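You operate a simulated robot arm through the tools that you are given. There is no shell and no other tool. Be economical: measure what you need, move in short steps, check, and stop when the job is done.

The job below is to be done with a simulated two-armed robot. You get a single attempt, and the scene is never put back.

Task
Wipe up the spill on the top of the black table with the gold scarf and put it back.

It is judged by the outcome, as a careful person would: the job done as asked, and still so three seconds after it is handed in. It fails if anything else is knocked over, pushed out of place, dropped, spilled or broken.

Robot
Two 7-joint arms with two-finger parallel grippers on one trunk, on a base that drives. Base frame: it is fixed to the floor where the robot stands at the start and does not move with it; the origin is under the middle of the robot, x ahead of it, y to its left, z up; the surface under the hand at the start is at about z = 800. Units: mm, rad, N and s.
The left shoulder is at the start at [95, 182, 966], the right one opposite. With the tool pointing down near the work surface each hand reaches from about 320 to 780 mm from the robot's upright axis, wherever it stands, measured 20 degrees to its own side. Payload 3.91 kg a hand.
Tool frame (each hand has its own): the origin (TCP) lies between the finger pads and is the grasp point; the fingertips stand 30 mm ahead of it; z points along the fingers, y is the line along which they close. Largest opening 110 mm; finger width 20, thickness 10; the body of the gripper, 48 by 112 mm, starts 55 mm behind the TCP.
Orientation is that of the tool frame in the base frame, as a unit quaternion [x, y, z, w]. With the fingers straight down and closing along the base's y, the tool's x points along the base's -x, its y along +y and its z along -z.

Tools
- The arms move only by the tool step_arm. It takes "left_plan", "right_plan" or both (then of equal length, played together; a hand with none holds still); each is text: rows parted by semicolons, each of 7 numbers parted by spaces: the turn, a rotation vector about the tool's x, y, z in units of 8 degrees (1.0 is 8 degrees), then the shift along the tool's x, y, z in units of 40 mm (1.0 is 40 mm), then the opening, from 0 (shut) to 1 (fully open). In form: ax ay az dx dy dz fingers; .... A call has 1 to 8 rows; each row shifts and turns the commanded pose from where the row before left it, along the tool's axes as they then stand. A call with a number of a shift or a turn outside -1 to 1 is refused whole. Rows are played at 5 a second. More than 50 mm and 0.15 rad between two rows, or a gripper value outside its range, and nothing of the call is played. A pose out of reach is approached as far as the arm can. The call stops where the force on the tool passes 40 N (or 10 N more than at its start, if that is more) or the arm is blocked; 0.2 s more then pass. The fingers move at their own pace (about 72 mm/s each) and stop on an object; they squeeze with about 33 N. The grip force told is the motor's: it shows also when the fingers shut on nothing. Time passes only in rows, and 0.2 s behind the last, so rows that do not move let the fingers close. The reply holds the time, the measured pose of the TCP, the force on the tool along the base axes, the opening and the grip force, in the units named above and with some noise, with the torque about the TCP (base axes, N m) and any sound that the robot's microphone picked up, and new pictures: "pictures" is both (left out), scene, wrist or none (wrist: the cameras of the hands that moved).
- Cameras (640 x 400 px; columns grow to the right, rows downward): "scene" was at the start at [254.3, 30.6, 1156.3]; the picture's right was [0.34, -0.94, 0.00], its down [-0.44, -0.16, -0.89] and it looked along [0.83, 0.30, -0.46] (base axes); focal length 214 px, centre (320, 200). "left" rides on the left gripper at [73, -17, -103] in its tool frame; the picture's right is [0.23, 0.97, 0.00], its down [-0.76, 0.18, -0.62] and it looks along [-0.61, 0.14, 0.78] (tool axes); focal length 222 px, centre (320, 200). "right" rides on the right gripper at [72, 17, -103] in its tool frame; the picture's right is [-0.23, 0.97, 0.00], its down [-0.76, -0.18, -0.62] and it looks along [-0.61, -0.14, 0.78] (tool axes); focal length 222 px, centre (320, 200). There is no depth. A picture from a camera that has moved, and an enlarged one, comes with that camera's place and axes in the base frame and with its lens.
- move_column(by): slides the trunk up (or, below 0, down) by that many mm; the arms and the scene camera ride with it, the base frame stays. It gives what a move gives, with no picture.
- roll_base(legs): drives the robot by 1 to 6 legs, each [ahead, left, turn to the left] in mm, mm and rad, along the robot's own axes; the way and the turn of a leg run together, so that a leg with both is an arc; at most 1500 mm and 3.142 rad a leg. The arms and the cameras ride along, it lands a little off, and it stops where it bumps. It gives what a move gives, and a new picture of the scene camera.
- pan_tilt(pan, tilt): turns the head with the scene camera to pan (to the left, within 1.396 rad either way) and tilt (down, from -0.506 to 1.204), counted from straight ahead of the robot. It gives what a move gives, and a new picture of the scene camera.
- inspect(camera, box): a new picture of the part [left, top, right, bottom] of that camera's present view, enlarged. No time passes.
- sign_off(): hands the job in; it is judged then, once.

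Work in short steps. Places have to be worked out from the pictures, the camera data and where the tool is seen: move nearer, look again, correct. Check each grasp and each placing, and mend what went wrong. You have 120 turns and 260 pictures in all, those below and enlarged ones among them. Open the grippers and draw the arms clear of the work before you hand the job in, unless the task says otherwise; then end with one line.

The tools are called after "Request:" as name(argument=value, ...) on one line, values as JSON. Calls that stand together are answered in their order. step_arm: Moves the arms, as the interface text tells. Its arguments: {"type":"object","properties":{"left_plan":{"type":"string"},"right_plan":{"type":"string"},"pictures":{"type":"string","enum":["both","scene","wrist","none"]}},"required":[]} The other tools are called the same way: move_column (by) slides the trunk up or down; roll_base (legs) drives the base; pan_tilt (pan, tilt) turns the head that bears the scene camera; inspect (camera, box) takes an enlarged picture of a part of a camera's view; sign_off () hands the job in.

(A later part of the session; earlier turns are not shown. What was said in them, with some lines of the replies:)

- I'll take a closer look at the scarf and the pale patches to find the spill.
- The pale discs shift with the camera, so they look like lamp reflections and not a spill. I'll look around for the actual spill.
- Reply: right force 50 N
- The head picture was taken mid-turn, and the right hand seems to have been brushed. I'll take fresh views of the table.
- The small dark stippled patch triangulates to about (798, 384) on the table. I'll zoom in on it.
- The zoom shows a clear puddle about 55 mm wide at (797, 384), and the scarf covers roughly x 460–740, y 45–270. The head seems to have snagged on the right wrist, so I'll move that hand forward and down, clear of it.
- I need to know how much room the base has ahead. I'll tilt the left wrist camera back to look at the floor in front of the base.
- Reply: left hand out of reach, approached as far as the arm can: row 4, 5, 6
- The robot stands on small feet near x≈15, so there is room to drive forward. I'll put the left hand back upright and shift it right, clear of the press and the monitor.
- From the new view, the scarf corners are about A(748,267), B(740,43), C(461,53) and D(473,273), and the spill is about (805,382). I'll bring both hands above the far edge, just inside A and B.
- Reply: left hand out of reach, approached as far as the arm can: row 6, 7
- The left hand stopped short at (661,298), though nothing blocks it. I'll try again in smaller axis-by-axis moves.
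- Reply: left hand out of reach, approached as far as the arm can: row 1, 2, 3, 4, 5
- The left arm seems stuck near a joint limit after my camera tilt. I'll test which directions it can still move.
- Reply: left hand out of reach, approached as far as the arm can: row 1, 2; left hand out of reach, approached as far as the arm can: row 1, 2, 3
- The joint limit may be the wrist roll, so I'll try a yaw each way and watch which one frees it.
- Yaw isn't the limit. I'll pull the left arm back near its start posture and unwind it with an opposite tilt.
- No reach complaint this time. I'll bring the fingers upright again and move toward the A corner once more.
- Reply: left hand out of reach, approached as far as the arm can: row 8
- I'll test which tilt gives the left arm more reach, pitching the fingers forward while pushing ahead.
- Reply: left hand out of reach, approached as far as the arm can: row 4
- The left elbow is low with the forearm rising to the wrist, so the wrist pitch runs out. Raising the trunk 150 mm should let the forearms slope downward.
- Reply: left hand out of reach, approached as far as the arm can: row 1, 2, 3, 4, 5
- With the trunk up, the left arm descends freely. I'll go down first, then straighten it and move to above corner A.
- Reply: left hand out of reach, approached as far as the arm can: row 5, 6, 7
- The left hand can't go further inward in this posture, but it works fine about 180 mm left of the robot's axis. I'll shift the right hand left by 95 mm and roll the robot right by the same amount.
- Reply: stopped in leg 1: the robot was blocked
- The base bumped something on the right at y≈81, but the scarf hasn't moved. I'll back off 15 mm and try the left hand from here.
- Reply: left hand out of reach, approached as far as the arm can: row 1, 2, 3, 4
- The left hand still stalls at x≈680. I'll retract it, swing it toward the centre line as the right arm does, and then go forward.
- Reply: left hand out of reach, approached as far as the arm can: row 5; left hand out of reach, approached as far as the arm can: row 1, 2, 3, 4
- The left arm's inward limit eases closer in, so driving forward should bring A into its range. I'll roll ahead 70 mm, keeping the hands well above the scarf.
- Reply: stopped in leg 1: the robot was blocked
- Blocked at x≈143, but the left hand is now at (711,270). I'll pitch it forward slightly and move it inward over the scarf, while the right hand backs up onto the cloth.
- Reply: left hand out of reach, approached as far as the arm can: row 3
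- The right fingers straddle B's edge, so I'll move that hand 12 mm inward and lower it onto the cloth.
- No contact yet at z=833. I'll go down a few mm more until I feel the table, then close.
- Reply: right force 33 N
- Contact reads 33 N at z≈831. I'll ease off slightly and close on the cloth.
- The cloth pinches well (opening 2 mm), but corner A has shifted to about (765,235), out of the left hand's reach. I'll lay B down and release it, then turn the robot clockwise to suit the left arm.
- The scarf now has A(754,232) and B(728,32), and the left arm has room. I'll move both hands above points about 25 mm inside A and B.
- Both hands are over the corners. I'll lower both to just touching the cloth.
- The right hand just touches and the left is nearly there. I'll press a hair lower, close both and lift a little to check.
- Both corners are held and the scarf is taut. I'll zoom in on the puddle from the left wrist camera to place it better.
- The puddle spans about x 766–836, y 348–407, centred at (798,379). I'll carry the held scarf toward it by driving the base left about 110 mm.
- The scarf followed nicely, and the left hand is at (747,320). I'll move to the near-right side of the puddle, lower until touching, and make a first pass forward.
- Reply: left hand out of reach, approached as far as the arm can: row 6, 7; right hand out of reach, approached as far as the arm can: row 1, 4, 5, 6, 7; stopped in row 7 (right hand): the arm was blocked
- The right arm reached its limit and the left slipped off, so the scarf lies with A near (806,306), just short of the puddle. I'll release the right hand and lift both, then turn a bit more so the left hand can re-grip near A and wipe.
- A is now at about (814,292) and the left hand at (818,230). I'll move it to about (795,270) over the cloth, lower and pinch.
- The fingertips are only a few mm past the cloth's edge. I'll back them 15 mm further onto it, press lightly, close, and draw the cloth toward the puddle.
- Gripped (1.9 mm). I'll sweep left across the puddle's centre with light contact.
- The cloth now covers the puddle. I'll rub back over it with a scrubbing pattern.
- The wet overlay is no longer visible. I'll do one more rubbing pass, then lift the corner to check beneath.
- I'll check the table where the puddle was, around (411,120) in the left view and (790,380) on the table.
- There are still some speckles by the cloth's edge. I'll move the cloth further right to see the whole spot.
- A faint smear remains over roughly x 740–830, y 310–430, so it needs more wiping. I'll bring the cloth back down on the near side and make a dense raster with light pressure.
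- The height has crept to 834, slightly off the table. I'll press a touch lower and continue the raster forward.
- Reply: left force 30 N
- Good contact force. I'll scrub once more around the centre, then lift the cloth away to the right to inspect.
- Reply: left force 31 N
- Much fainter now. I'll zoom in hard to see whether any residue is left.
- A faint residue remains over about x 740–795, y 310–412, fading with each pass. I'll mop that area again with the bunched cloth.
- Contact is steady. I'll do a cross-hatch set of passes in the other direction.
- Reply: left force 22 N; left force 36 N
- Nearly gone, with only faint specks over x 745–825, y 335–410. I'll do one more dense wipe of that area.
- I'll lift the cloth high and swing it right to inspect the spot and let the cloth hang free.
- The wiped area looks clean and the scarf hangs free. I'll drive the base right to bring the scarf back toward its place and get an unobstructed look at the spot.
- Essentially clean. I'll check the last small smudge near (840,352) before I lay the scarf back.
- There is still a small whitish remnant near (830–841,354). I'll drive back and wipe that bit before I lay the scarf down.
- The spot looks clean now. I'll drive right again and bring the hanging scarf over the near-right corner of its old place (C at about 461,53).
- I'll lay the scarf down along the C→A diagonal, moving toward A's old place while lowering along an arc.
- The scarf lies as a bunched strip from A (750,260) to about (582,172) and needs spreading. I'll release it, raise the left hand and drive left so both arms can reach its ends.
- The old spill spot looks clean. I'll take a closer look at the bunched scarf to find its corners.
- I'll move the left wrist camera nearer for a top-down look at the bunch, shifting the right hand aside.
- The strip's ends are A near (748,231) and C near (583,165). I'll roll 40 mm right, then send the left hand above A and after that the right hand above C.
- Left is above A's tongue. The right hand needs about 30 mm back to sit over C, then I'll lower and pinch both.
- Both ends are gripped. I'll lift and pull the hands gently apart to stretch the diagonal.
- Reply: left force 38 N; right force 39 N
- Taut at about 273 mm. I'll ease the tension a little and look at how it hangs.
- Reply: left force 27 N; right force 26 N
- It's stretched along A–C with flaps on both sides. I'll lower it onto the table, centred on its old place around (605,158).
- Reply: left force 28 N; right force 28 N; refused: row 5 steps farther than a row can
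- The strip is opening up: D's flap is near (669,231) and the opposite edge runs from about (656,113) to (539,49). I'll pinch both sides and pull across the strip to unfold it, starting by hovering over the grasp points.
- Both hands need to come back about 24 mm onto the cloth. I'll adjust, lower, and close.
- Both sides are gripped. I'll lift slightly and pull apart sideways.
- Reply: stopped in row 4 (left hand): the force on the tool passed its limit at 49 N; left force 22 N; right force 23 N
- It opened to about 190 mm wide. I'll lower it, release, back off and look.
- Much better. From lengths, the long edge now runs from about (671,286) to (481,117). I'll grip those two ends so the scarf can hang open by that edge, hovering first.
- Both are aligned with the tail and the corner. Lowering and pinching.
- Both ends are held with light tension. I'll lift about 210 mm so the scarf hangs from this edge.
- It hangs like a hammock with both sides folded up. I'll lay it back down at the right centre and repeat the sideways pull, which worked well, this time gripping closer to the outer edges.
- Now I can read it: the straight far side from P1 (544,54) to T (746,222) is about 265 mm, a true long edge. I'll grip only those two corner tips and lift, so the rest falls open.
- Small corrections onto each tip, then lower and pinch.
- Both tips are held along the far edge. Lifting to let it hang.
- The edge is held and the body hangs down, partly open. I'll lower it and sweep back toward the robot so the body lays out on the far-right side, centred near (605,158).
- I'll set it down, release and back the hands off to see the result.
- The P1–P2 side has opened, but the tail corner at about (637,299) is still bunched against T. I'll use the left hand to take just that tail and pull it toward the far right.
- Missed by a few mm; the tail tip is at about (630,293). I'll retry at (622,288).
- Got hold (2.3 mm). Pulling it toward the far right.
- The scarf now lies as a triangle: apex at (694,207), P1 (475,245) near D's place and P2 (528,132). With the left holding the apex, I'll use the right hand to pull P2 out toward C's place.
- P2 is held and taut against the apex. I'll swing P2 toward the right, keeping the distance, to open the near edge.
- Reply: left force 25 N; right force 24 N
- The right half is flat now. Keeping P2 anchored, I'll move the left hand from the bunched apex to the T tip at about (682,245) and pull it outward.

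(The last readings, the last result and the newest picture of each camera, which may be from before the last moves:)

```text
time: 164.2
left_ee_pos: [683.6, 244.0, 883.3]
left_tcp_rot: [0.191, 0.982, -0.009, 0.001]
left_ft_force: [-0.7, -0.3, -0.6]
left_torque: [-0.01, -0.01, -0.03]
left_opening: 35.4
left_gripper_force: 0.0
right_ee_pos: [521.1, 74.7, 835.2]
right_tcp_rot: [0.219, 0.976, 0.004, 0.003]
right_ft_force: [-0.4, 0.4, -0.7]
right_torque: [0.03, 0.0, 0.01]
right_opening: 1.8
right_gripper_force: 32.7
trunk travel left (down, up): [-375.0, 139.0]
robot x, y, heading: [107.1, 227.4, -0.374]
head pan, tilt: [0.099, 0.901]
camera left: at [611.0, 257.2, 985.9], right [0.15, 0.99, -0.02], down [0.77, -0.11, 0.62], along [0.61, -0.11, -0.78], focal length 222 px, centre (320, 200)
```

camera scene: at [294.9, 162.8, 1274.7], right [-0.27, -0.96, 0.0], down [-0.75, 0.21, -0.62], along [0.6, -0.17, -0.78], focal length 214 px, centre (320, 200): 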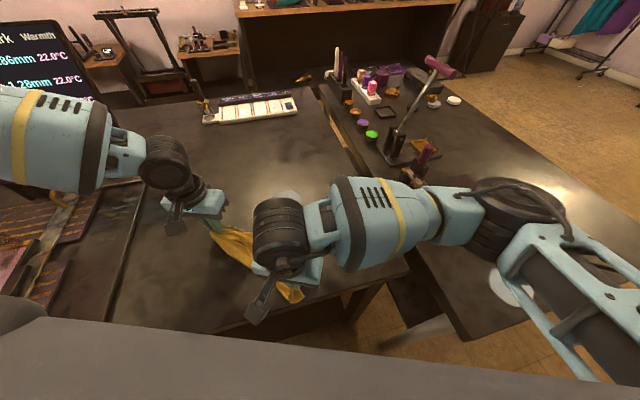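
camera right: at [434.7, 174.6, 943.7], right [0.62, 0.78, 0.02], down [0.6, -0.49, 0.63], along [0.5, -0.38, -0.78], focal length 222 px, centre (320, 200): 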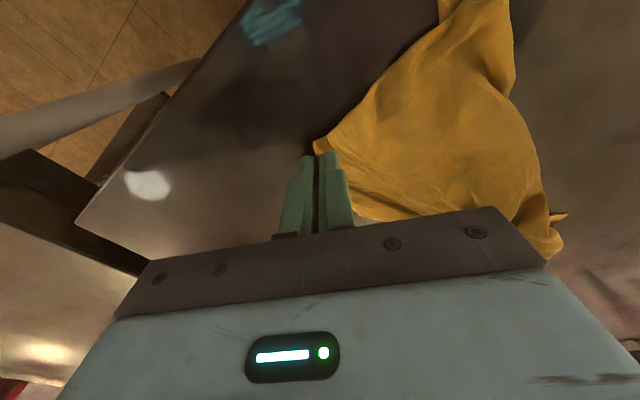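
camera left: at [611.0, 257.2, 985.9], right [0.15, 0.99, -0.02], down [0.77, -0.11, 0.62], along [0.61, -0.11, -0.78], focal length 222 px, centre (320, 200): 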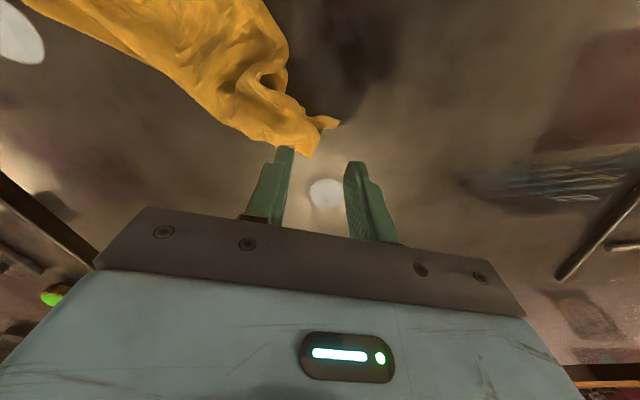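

Request:
step_arm(left_plan="0 0 0 0.2 0.3 0.4 0.25;0 0 0 0 0 0.5 0.25;0 0 0 0 0 0.37 0.25;0 0 0 0 0 0 0;0 0 0 0 0 0 0;0 0 0 0 0 0 0;0 0 0 0 0.3 -0.2 0;0 0 0 0 0.5 0 0", pictures="wrist")

```text
time: 166.0
left_ee_pos: [691.7, 287.7, 837.8]
left_tcp_rot: [0.189, 0.982, -0.009, -0.001]
left_ft_force: [-0.5, 0.7, -0.3]
left_torque: [-0.01, 0.02, -0.01]
left_opening: 0.1
left_gripper_force: 32.7
right_ee_pos: [520.6, 75.3, 835.0]
right_tcp_rot: [0.219, 0.976, 0.004, 0.003]
right_ft_force: [-0.5, 1.0, -0.4]
right_torque: [-0.07, 0.0, -0.04]
right_opening: 2.3
right_gripper_force: 32.8
trunk travel left (down, up): [-375.0, 139.0]
robot x, y, heading: [103.8, 228.1, -0.372]
head pan, tilt: [0.099, 0.901]
camera left: at [620.2, 300.7, 941.3], right [0.15, 0.99, -0.02], down [0.78, -0.11, 0.62], along [0.61, -0.11, -0.78], focal length 222 px, centre (320, 200)
```

left: 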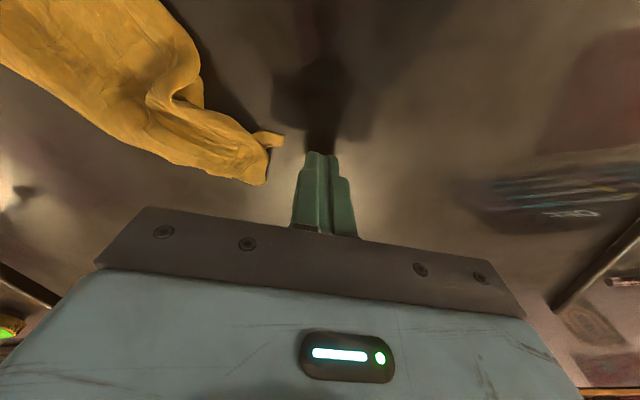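

Missed: the fingers were about 2 mm above the flat tip. I'll retry with firmer contact.

Request:
step_arm(left_plan="0 0 0 0 0 -0.5 0.28;0 0 0 0.2 -0.98 0 0.28;0 0 0 0 0 0.4 0.28;0 0 0 0 0 0.27 0.28;0 0 0 0 0 0 0;0 0 0 0 0 0 0;0 0 0 0 0 0 0;0 0 0 0 0.2 -0.2 0", pictures="wrist")

```text
time: 167.8
left_ee_pos: [672.8, 261.6, 841.0]
left_tcp_rot: [0.19, 0.982, -0.009, 0.0]
left_ft_force: [-0.5, -1.2, 0.3]
left_torque: [-0.03, 0.03, -0.03]
left_opening: 1.7
left_gripper_force: 33.1
right_ee_pos: [520.7, 75.3, 835.5]
right_tcp_rot: [0.22, 0.976, 0.005, 0.003]
right_ft_force: [1.1, 0.7, -0.5]
right_torque: [-0.01, -0.02, 0.0]
right_opening: 1.9
right_gripper_force: 32.9
trunk travel left (down, up): [-375.0, 139.0]
robot x, y, heading: [106.7, 228.3, -0.374]
head pan, tilt: [0.099, 0.901]
camera left: at [601.2, 274.9, 943.4], right [0.15, 0.99, -0.02], down [0.78, -0.11, 0.62], along [0.61, -0.11, -0.78], focal length 222 px, centre (320, 200)
```

left: 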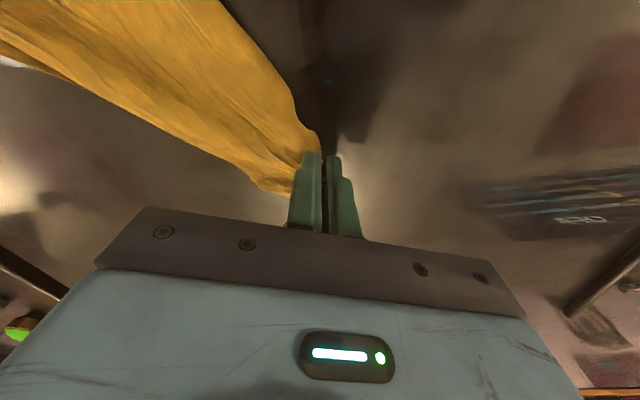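

T is held (1.7 mm) and the right holds P2, which are opposite corners. I'll stretch them to A's and C's places, (735,253) and (478,68).

Request:
step_arm(left_plan="0 0 0 -0.38 0.09 0 0;0 0 0 -0.38 0.09 0 0;0 0 0 -0.38 0.09 0 0;0 0 0 -0.38 0.09 0 0;0 0 0 0 0 0 0", right_plan="0 0 0 0.22 -0.15 0 0;0 0 0 0.22 -0.15 0 0;0 0 0 0.22 -0.15 0 0;0 0 0 0.22 -0.15 0 0;0 0 0 0 0 0 0", pictures="none")

Request:
inspect(camera="scene", box=[190, 160, 366, 300])

```text
time: 168.7
left_ee_pos: [717.9, 244.3, 838.2]
left_tcp_rot: [0.197, 0.98, -0.017, -0.01]
left_ft_force: [-18.4, -13.0, -0.1]
left_torque: [-0.38, 0.54, -0.22]
left_opening: 1.7
left_gripper_force: 32.7
right_ee_pos: [491.3, 73.8, 841.1]
right_tcp_rot: [0.219, 0.975, 0.016, 0.013]
right_ft_force: [18.4, 13.5, 0.5]
right_torque: [0.42, -0.59, 0.06]
right_opening: 2.1
right_gripper_force: 32.7
trunk travel left (down, up): [-375.0, 139.0]
robot x, y, heading: [104.6, 226.7, -0.373]
head pan, tilt: [0.099, 0.901]
stopped in row 4 (left hand): the force on the tool passed its limit at 46 N (the readings are from after the stop); the commanded pose is now the measured one
```

```text
2.86 times, centred on (278, 230) of scene
camera zoom: at [295.1, 161.7, 1274.6], right [-0.27, -0.96, 0.0], down [-0.75, 0.21, -0.62], along [0.6, -0.17, -0.78], focal length 613 px, centre (440, 114)
```

zoom: 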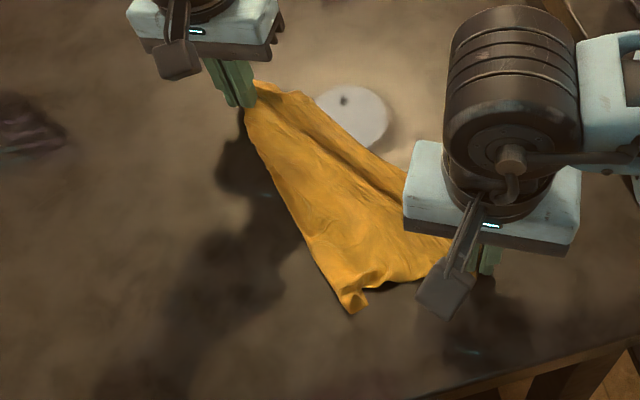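

The diagonal is stretched to 284 mm. Keeping P2 anchored, I'll release T and take the middle of the left edge near (588,198), then pull it outward to widen the scarf.

Request:
step_arm(left_plan="0 0 0 0 0 0.15 0.3;0 0 0 0 0 -0.8 0.4;0 0 0 0 0 -0.4 0.4;0 0 0 0.64 -0.57 0 0.4;0 0 0 0.64 -0.57 0 0.4;0 0 0 0.64 -0.57 0 0.4;0 0 0 0.62 -0.55 0 0.4;0 0 0 0 0 0.4 0.4", pictures="wrist")

```text
time: 170.5
left_ee_pos: [593.5, 204.9, 868.0]
left_tcp_rot: [0.194, 0.981, -0.014, -0.006]
left_ft_force: [0.1, -0.8, 0.3]
left_torque: [-0.01, 0.01, -0.03]
left_opening: 44.0
left_gripper_force: 0.1
right_ee_pos: [489.7, 73.0, 837.6]
right_tcp_rot: [0.219, 0.976, 0.011, 0.01]
right_ft_force: [1.1, 0.7, -0.1]
right_torque: [0.0, -0.01, 0.02]
right_opening: 2.0
right_gripper_force: 33.5
trunk travel left (down, up): [-375.0, 139.0]
robot x, y, heading: [108.9, 225.2, -0.374]
head pan, tilt: [0.099, 0.901]
camera left: at [521.8, 218.2, 972.1], right [0.16, 0.99, -0.03], down [0.78, -0.11, 0.61], along [0.6, -0.12, -0.79], focal length 222 px, centre (320, 200)
```

left: 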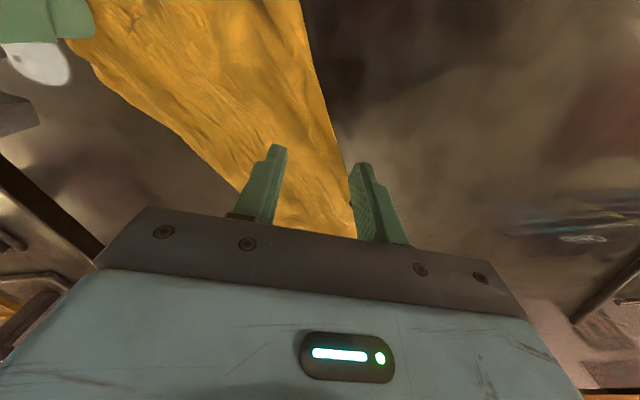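

The left edge is right there. Shift slightly in, pinch, and pull toward +y.

Request:
step_arm(left_plan="0 0 0 0 -0.2 0.4 0.4;0 0 0 0 0 0.4 0.4;0 0 0 0 0 0.14 0.4;0 0 0 0 0 0 0;0 0 0 0 0 0 0;0 0 0 0 0 0 0;0 0 0 0.19 0.47 -0.2 0;0 0 0 0.19 0.47 0 0", pictures="none")

Request:
step_arm(left_plan="0 0 0 0.15 0.4 0 0;0 0 0 0.15 0.4 0 0;0 0 0 0 0 0 0", pictures="none")

Request:
inspect(camera="scene", box=[190, 160, 366, 300])

```text
time: 172.3
left_ee_pos: [588.0, 234.4, 839.3]
left_tcp_rot: [0.196, 0.981, -0.016, -0.007]
left_ft_force: [-10.3, -17.0, -0.9]
left_torque: [-0.52, 0.29, -0.07]
left_opening: 2.1
left_gripper_force: 33.1
right_ee_pos: [488.9, 75.6, 841.2]
right_tcp_rot: [0.219, 0.975, 0.015, 0.012]
right_ft_force: [10.7, 17.1, -0.6]
right_torque: [0.53, -0.3, 0.09]
right_opening: 1.9
right_gripper_force: 33.1
trunk travel left (down, up): [-375.0, 139.0]
robot x, y, heading: [106.8, 226.0, -0.377]
head pan, tilt: [0.099, 0.901]
```

```text
time: 172.8
left_ee_pos: [586.3, 248.6, 841.1]
left_tcp_rot: [0.2, 0.979, -0.026, -0.006]
left_ft_force: [-10.8, -22.8, 0.5]
left_torque: [-0.63, 0.31, 0.06]
left_opening: 2.0
left_gripper_force: 33.1
right_ee_pos: [491.0, 80.7, 841.2]
right_tcp_rot: [0.215, 0.976, 0.026, 0.014]
right_ft_force: [12.1, 21.5, -0.2]
right_torque: [0.71, -0.37, 0.14]
right_opening: 2.2
right_gripper_force: 33.2
trunk travel left (down, up): [-375.0, 139.0]
robot x, y, heading: [104.9, 228.5, -0.37]
head pan, tilt: [0.099, 0.901]
stopped in row 2 (left hand): the force on the tool passed its limit at 43 N (the readings are from after the stop); the commanded pose is now the measured one
```

```text
2.86 times, centred on (278, 230) of scene
camera zoom: at [295.1, 162.1, 1274.7], right [-0.27, -0.96, 0.0], down [-0.75, 0.21, -0.62], along [0.6, -0.17, -0.78], focal length 613 px, centre (440, 114)
```

zoom: 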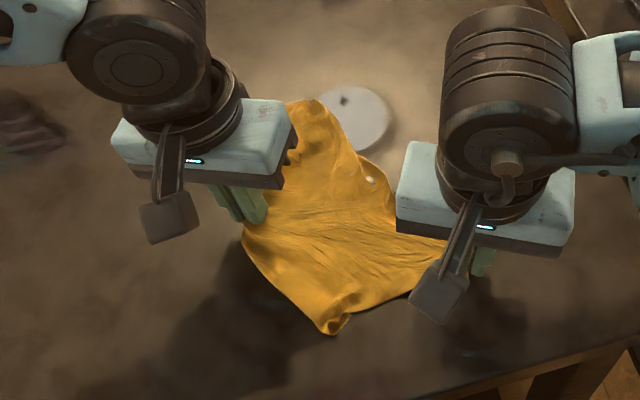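

It has opened out well. I'll ease off, lower, release both hands, back away and look.

Request:
step_arm(left_plan="0 0 0 0 -0.12 0.2 0;0 0 0 0 0 0 0.3;0 0 0 0 0 0 0.4;0 0 0 0 0 -0.6 0.4;0 0 0 0 0.3 -1 0.4;0 0 0 0 0.9 -0.5 0.4;0 0 0 -0.3 0.9 0 0.4;0 0 0 -0.5 0.9 0 0.4", right_plan="0 0 0 0 0.12 0.2 0;0 0 0 0 0 0 0.3;0 0 0 0 0 0 0.4;0 0 0 0 0 -0.6 0.4;0 0 0 0 -0.3 -1 0.4;0 0 0 0 -0.9 -0.5 0.4;0 0 0 0 -0.9 0 0.4;0 0 0 0 -0.9 0 0.4", pictures="scene")

Request:
inspect(camera="scene", box=[210, 170, 370, 290])

```text
time: 174.6
left_ee_pos: [664.5, 348.4, 910.1]
left_tcp_rot: [0.198, 0.98, -0.021, -0.006]
left_ft_force: [0.2, -0.5, -0.4]
left_torque: [0.04, -0.02, 0.02]
left_opening: 44.1
left_gripper_force: 0.0
right_ee_pos: [438.7, -29.9, 910.9]
right_tcp_rot: [0.217, 0.976, 0.021, 0.013]
right_ft_force: [-0.1, 0.7, 0.2]
right_torque: [-0.01, -0.05, 0.01]
right_opening: 44.1
right_gripper_force: 0.0
trunk travel left (down, up): [-375.0, 139.0]
robot x, y, heading: [104.1, 227.5, -0.372]
head pan, tilt: [0.099, 0.901]
camera scene: at [294.9, 161.6, 1274.6], right [-0.27, -0.96, 0.0], down [-0.75, 0.21, -0.62], along [0.6, -0.17, -0.78], focal length 214 px, centre (320, 200)
```

scene: 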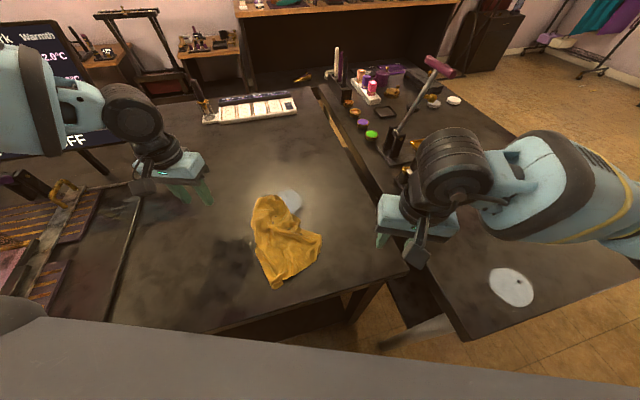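

```text
3.33 times, centred on (290, 230) of scene
camera zoom: at [294.9, 161.6, 1274.6], right [-0.27, -0.96, 0.0], down [-0.75, 0.21, -0.62], along [0.6, -0.17, -0.78], focal length 715 px, centre (420, 100)
```

zoom: 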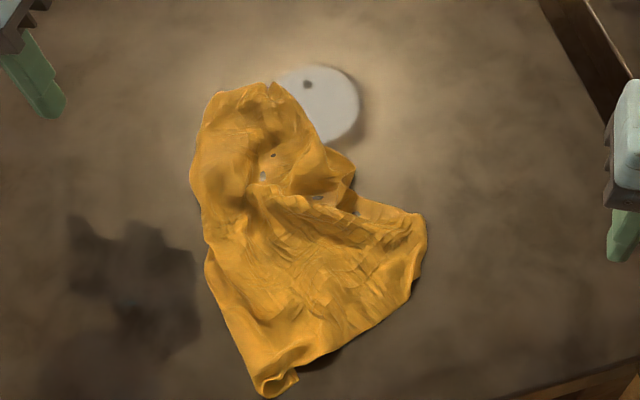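

The scarf is now mostly spread over its place, with only the far-right corner folded in near (709,174). I'll roll 40 mm left so the right hand can reach that corner, with the left anchoring the left edge.

Request:
roll_base(legs=[[-10, 45, 0]])

```text
time: 175.7
left_ee_pos: [671.7, 394.0, 910.6]
left_tcp_rot: [0.198, 0.98, -0.022, -0.006]
left_ft_force: [0.3, 0.1, -0.3]
left_torque: [0.01, -0.01, -0.01]
left_opening: 43.8
left_gripper_force: 0.0
right_ee_pos: [446.1, 16.4, 910.7]
right_tcp_rot: [0.217, 0.976, 0.02, 0.012]
right_ft_force: [-0.6, 0.3, 0.6]
right_torque: [-0.04, -0.01, 0.01]
right_opening: 44.1
right_gripper_force: 0.0
trunk travel left (down, up): [-375.0, 139.0]
robot x, y, heading: [115.2, 270.6, -0.375]
head pan, tilt: [0.099, 0.901]
camera scene: at [302.3, 207.3, 1274.6], right [-0.27, -0.96, 0.0], down [-0.75, 0.21, -0.62], along [0.6, -0.17, -0.78], focal length 214 px, centre (320, 200)
```

scene: 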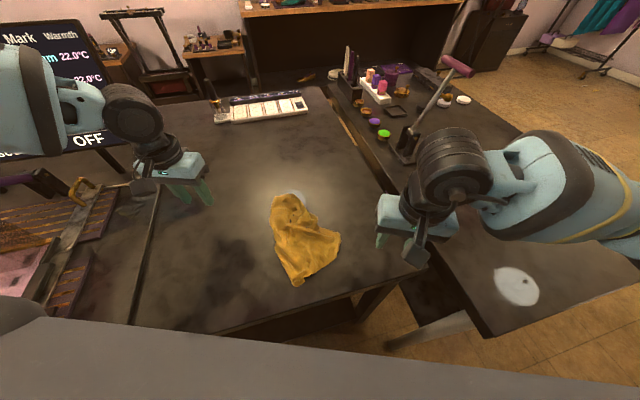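

Request:
step_arm(left_plan="0 0 0 0.22 -0.785 0.15 0.4;0 0 0 0.22 -0.785 0.15 0.4;0 0 0 0.22 -0.785 0.15 0.4;0 0 0 0.22 -0.785 0.15 0.4;0 0 0 0.22 -0.785 0.15 0.4;0 0 0 0.22 -0.785 0.15 0.4;0 0 0 0.22 -0.785 0.15 0.4;0 0 0 0 0 0 0.4", right_plan="0 0 0 -0.6 0.85 0.15 0.35;0 0 0 -0.6 0.85 0.15 0.35;0 0 0 -0.6 0.85 0.15 0.35;0 0 0 -0.6 0.85 0.15 0.35;0 0 0 -0.6 0.85 0.15 0.35;0 0 0 -0.6 0.85 0.15 0.35;0 0 0 -0.6 0.85 0.15 0.35;0 0 0 0 0 0 0.35", pictures="wrist")

```text
time: 177.5
left_ee_pos: [529.2, 212.8, 879.5]
left_tcp_rot: [0.196, 0.98, -0.02, -0.005]
left_ft_force: [0.6, -0.7, 0.1]
left_torque: [0.04, 0.0, 0.02]
left_opening: 43.8
left_gripper_force: 0.0
right_ee_pos: [700.8, 161.9, 884.2]
right_tcp_rot: [0.218, 0.976, 0.021, 0.012]
right_ft_force: [-0.2, 0.5, 0.1]
right_torque: [0.0, -0.01, -0.01]
right_opening: 38.5
right_gripper_force: 0.0
trunk travel left (down, up): [-375.0, 139.0]
robot x, y, heading: [114.1, 274.6, -0.374]
head pan, tilt: [0.099, 0.901]
camera right: at [637.5, 202.1, 987.4], right [0.62, 0.79, 0.05], down [0.59, -0.51, 0.63], along [0.52, -0.36, -0.78], focal length 222 px, centre (320, 200)
camera left: at [458.5, 229.4, 982.0], right [0.16, 0.99, -0.04], down [0.78, -0.11, 0.61], along [0.6, -0.13, -0.79], focal length 222 px, centre (320, 200)
```

right: 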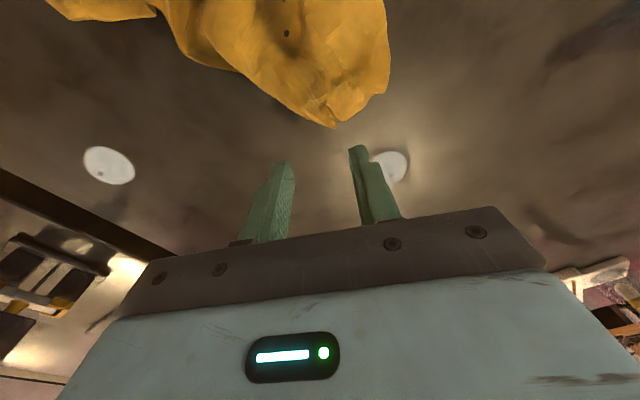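
left: 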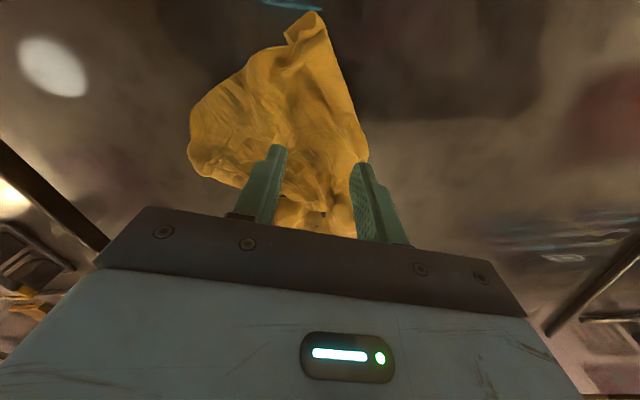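

The tail tip is just ahead of the right fingers and the left hand is over the edge. Lowering and pinching both, then pulling the right hand gently toward B's place.

Request:
step_arm(left_plan="0 0 0 0 0 0.5 0.4;0 0 0 0 0 0.5 0.4;0 0 0 0 0 0.2 0.4;0 0 0 0 0 0 0;0 0 0 0 0 0 0;0 0 0 0 0 0 0", right_plan="0 0 0 0.38 0.25 0.5 0.35;0 0 0 0 0 0.5 0.35;0 0 0 0 0 0.32 0.35;0 0 0 0 0 0 0;0 0 0 0 0 0 0;0 0 0 0 0 0 0", pictures="none")

Request:
step_arm(right_plan="0 0 0 0 -0.4 -0.25 0;0 0 0 -0.1 -0.5 0 0;0 0 0 -0.2 -0.5 0 0;0 0 0 -0.2 -0.5 0 0;0 0 0 0 0 0 0", pictures="wrist")

```text
time: 178.9
left_ee_pos: [525.7, 220.3, 832.7]
left_tcp_rot: [0.197, 0.98, -0.022, -0.006]
left_ft_force: [0.0, -0.3, -1.3]
left_torque: [-0.03, -0.02, 0.02]
left_opening: 1.9
left_gripper_force: 33.3
left hand out of reach, approached as far as the arm can: row 2
right_ee_pos: [694.5, 179.1, 832.5]
right_tcp_rot: [0.216, 0.976, 0.021, 0.013]
right_ft_force: [3.6, 2.2, 15.5]
right_torque: [0.16, -0.03, -0.01]
right_opening: 2.8
right_gripper_force: 33.1
trunk travel left (down, up): [-375.0, 139.0]
robot x, y, heading: [111.8, 270.1, -0.374]
head pan, tilt: [0.099, 0.901]
```

```text
time: 180.1
left_ee_pos: [526.8, 219.9, 832.3]
left_tcp_rot: [0.198, 0.98, -0.022, -0.007]
left_ft_force: [-0.8, -0.8, 1.3]
left_torque: [-0.03, 0.04, 0.01]
left_opening: 1.9
left_gripper_force: 33.0
right_ee_pos: [677.0, 100.1, 837.6]
right_tcp_rot: [0.217, 0.976, 0.02, 0.013]
right_ft_force: [0.1, 0.2, 0.3]
right_torque: [-0.06, 0.03, -0.01]
right_opening: 2.6
right_gripper_force: 32.4
trunk travel left (down, up): [-375.0, 139.0]
robot x, y, heading: [113.5, 275.6, -0.372]
head pan, tilt: [0.099, 0.901]
camera right: at [616.1, 141.8, 940.0], right [0.62, 0.78, 0.05], down [0.59, -0.51, 0.63], along [0.51, -0.36, -0.78], focal length 222 px, centre (320, 200)
```

right: 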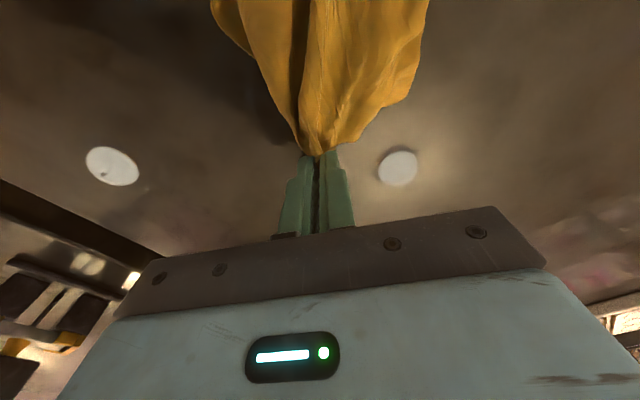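

Following well. I'll continue toward (722,68) until slightly taut.

Request:
step_arm(right_plan="0 0 0 -0.46 -0.1 0 0;0 0 0 -0.46 -0.1 0 0;0 0 0 -0.4 -0.1 0 0;0 0 0 0 0 0 0", pictures="none")

Request:
inspect(camera="scene", box=[220, 160, 380, 290])

```text
time: 181.1
left_ee_pos: [529.0, 216.3, 834.6]
left_tcp_rot: [0.196, 0.98, -0.023, -0.002]
left_ft_force: [23.7, -19.9, 2.8]
left_torque: [-0.54, -0.74, -0.08]
left_opening: 1.8
left_gripper_force: 32.8
right_ee_pos: [719.7, 69.1, 836.3]
right_tcp_rot: [0.215, 0.976, 0.023, 0.01]
right_ft_force: [-23.3, 19.0, 0.0]
right_torque: [0.49, 0.64, -0.08]
right_opening: 2.3
right_gripper_force: 33.2
trunk travel left (down, up): [-375.0, 139.0]
robot x, y, heading: [114.8, 274.1, -0.374]
head pan, tilt: [0.099, 0.901]
```

```text
3.08 times, centred on (300, 225) of scene
camera zoom: at [302.0, 206.8, 1274.7], right [-0.27, -0.96, 0.0], down [-0.75, 0.21, -0.62], along [0.6, -0.17, -0.78], focal length 660 px, centre (382, 123)
```

zoom: 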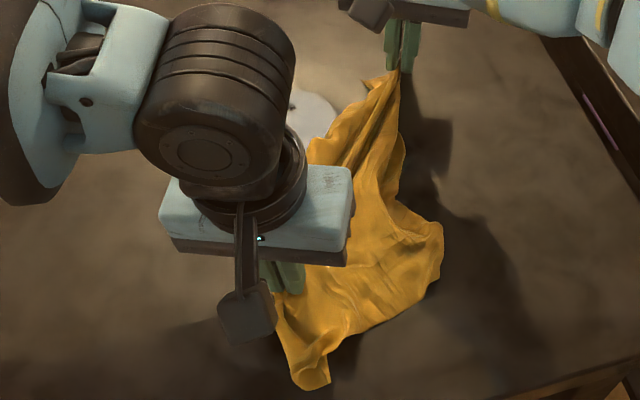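

B's corner is now in place. I'll release both, raise the hands, and roll right so the left hand can reach the remaining flap and pull it toward A.

Request:
step_arm(left_plan="0 0 0 0 -0.1 0.05 0;0 0 0 0 0 0 0.3;0 0 0 0 0 -0.6 0.4;0 0 0 0 0.5 -1 0.4;0 0 0 0 0.9 -0.5 0.4;0 0 0 0 0.9 0 0.4", right_plan="0 0 0 0.15 0.1 0.1 0;0 0 0 0 0 0 0.3;0 0 0 0 0 -0.6 0.4;0 0 0 0 -0.5 -1 0.4;0 0 0 0 -0.8 -0.5 0.4;0 0 0 0 0 -0.3 0.4", pictures="none")

Request:
roll_base(legs=[[20, -95, 0]])

Request:
inspect(camera="scene", box=[190, 160, 350, 290])

```text
time: 182.5
left_ee_pos: [561.8, 307.9, 911.4]
left_tcp_rot: [0.198, 0.98, -0.021, -0.006]
left_ft_force: [0.2, 0.2, 0.0]
left_torque: [0.01, 0.03, -0.02]
left_opening: 43.9
left_gripper_force: 0.1
left hand out of reach, approached as far as the arm can: row 1
right_ee_pos: [691.6, 25.5, 926.3]
right_tcp_rot: [0.218, 0.976, 0.02, 0.013]
right_ft_force: [0.6, -0.3, 0.2]
right_torque: [-0.02, 0.01, 0.01]
right_opening: 44.1
right_gripper_force: 0.0
trunk travel left (down, up): [-375.0, 139.0]
robot x, y, heading: [110.8, 270.5, -0.371]
head pan, tilt: [0.099, 0.901]
```

```text
time: 184.0
left_ee_pos: [545.5, 210.4, 912.1]
left_tcp_rot: [0.196, 0.98, -0.021, -0.006]
left_ft_force: [0.2, -0.2, -0.2]
left_torque: [0.04, 0.02, -0.01]
left_opening: 43.9
left_gripper_force: 0.1
right_ee_pos: [676.1, -73.6, 928.6]
right_tcp_rot: [0.217, 0.976, 0.021, 0.012]
right_ft_force: [0.2, 0.2, 0.1]
right_torque: [0.01, -0.01, 0.02]
right_opening: 44.0
right_gripper_force: 0.0
trunk travel left (down, up): [-375.0, 139.0]
robot x, y, heading: [96.0, 176.2, -0.374]
head pan, tilt: [0.099, 0.901]
camera scene: at [286.0, 110.6, 1274.6], right [-0.27, -0.96, 0.0], down [-0.75, 0.21, -0.62], along [0.6, -0.17, -0.78], focal length 214 px, centre (320, 200)
```

scene: 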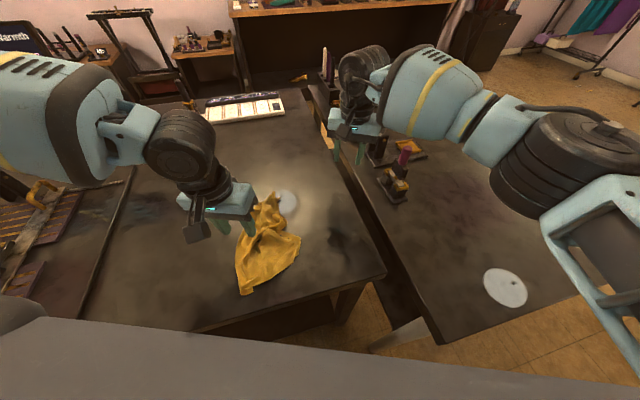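

```text
3.08 times, centred on (270, 225) of scene
camera zoom: at [286.0, 110.6, 1274.6], right [-0.27, -0.96, 0.0], down [-0.75, 0.21, -0.62], along [0.6, -0.17, -0.78], focal length 660 px, centre (474, 123)
```

zoom: 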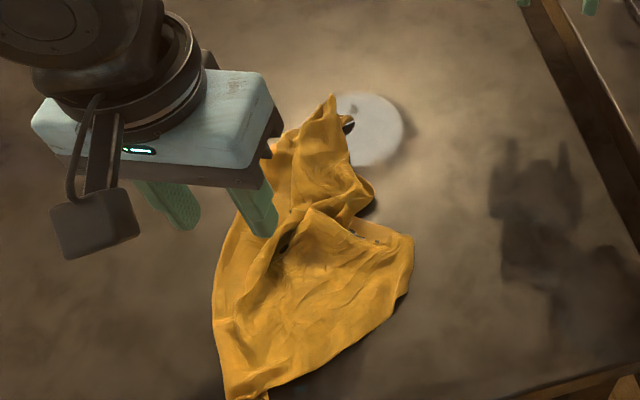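

The scarf now lies spread over its original place: x about 463–717, y about 88–242, centred near (590,165). I'll draw both arms up and clear, then take a last look.

Request:
step_arm(left_plan="0 0 0 0 0 -1 0.6;0 0 0 0 0 -1 0.6;0 0 0 0 0.8 -0.8 0.6;0 0 0 0 0.8 -0.8 0.6;0 0 0 0.4 0.8 0 0.6;0 0 0 0.4 0.8 0 0.6", right_plan="0 0 0 0 0 -1 0.6;0 0 0 0 0 -1 0.6;0 0 0 0.5 0 -0.8 0.6;0 0 0 0.8 0 -0.4 0.6;0 0 0 0.8 0 0 0.6;0 0 0 0.8 0 0 0.6", pictures="scene")

Request:
inspect(camera="scene", box=[130, 150, 330, 300])

```text
time: 185.4
left_ee_pos: [567.3, 348.0, 1048.9]
left_tcp_rot: [0.197, 0.98, -0.021, -0.006]
left_ft_force: [-0.2, -0.1, 0.6]
left_torque: [-0.02, -0.04, -0.02]
left_opening: 66.1
left_gripper_force: 0.0
right_ee_pos: [565.1, -25.1, 1053.9]
right_tcp_rot: [0.217, 0.976, 0.02, 0.013]
right_ft_force: [0.1, 0.6, 0.9]
right_torque: [-0.05, 0.0, -0.01]
right_opening: 66.1
right_gripper_force: 0.0
trunk travel left (down, up): [-375.0, 139.0]
robot x, y, heading: [97.4, 180.0, -0.37]
head pan, tilt: [0.099, 0.901]
camera scene: at [285.3, 112.0, 1274.8], right [-0.27, -0.96, 0.0], down [-0.75, 0.21, -0.62], along [0.6, -0.17, -0.78], focal length 214 px, centre (320, 200)
```

scene: 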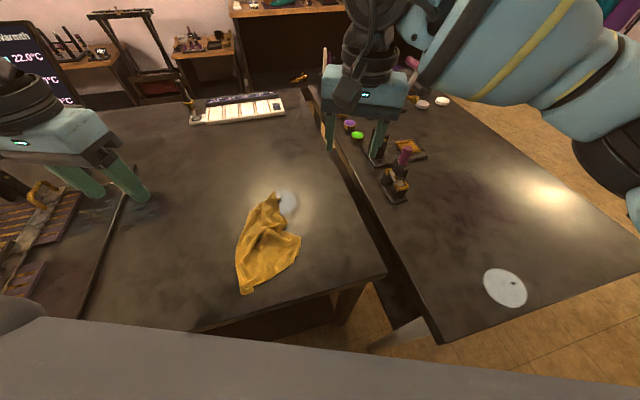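

```text
2.67 times, centred on (230, 225) of scene
camera zoom: at [285.3, 112.0, 1274.8], right [-0.27, -0.96, 0.0], down [-0.75, 0.21, -0.62], along [0.6, -0.17, -0.78], focal length 572 px, centre (560, 133)
```

zoom: 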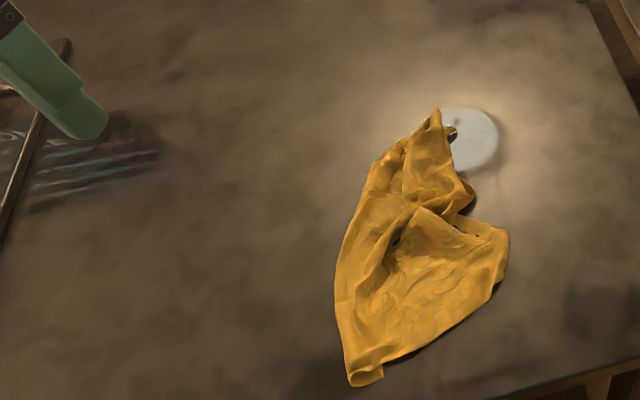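

The table is clear of the spill, the scarf is back where it lay, both grippers are open and clear, and no other object looks moved. I'm handing the job in.

Request:
sign_off()

```text
The job is handed in.
```

I wiped up the spill with the gold scarf and put the scarf back in its old spot on the black table. It lies rumpled and partly folded rather than flat, and when I last zoomed in on the spill area I saw only a few faint specks.
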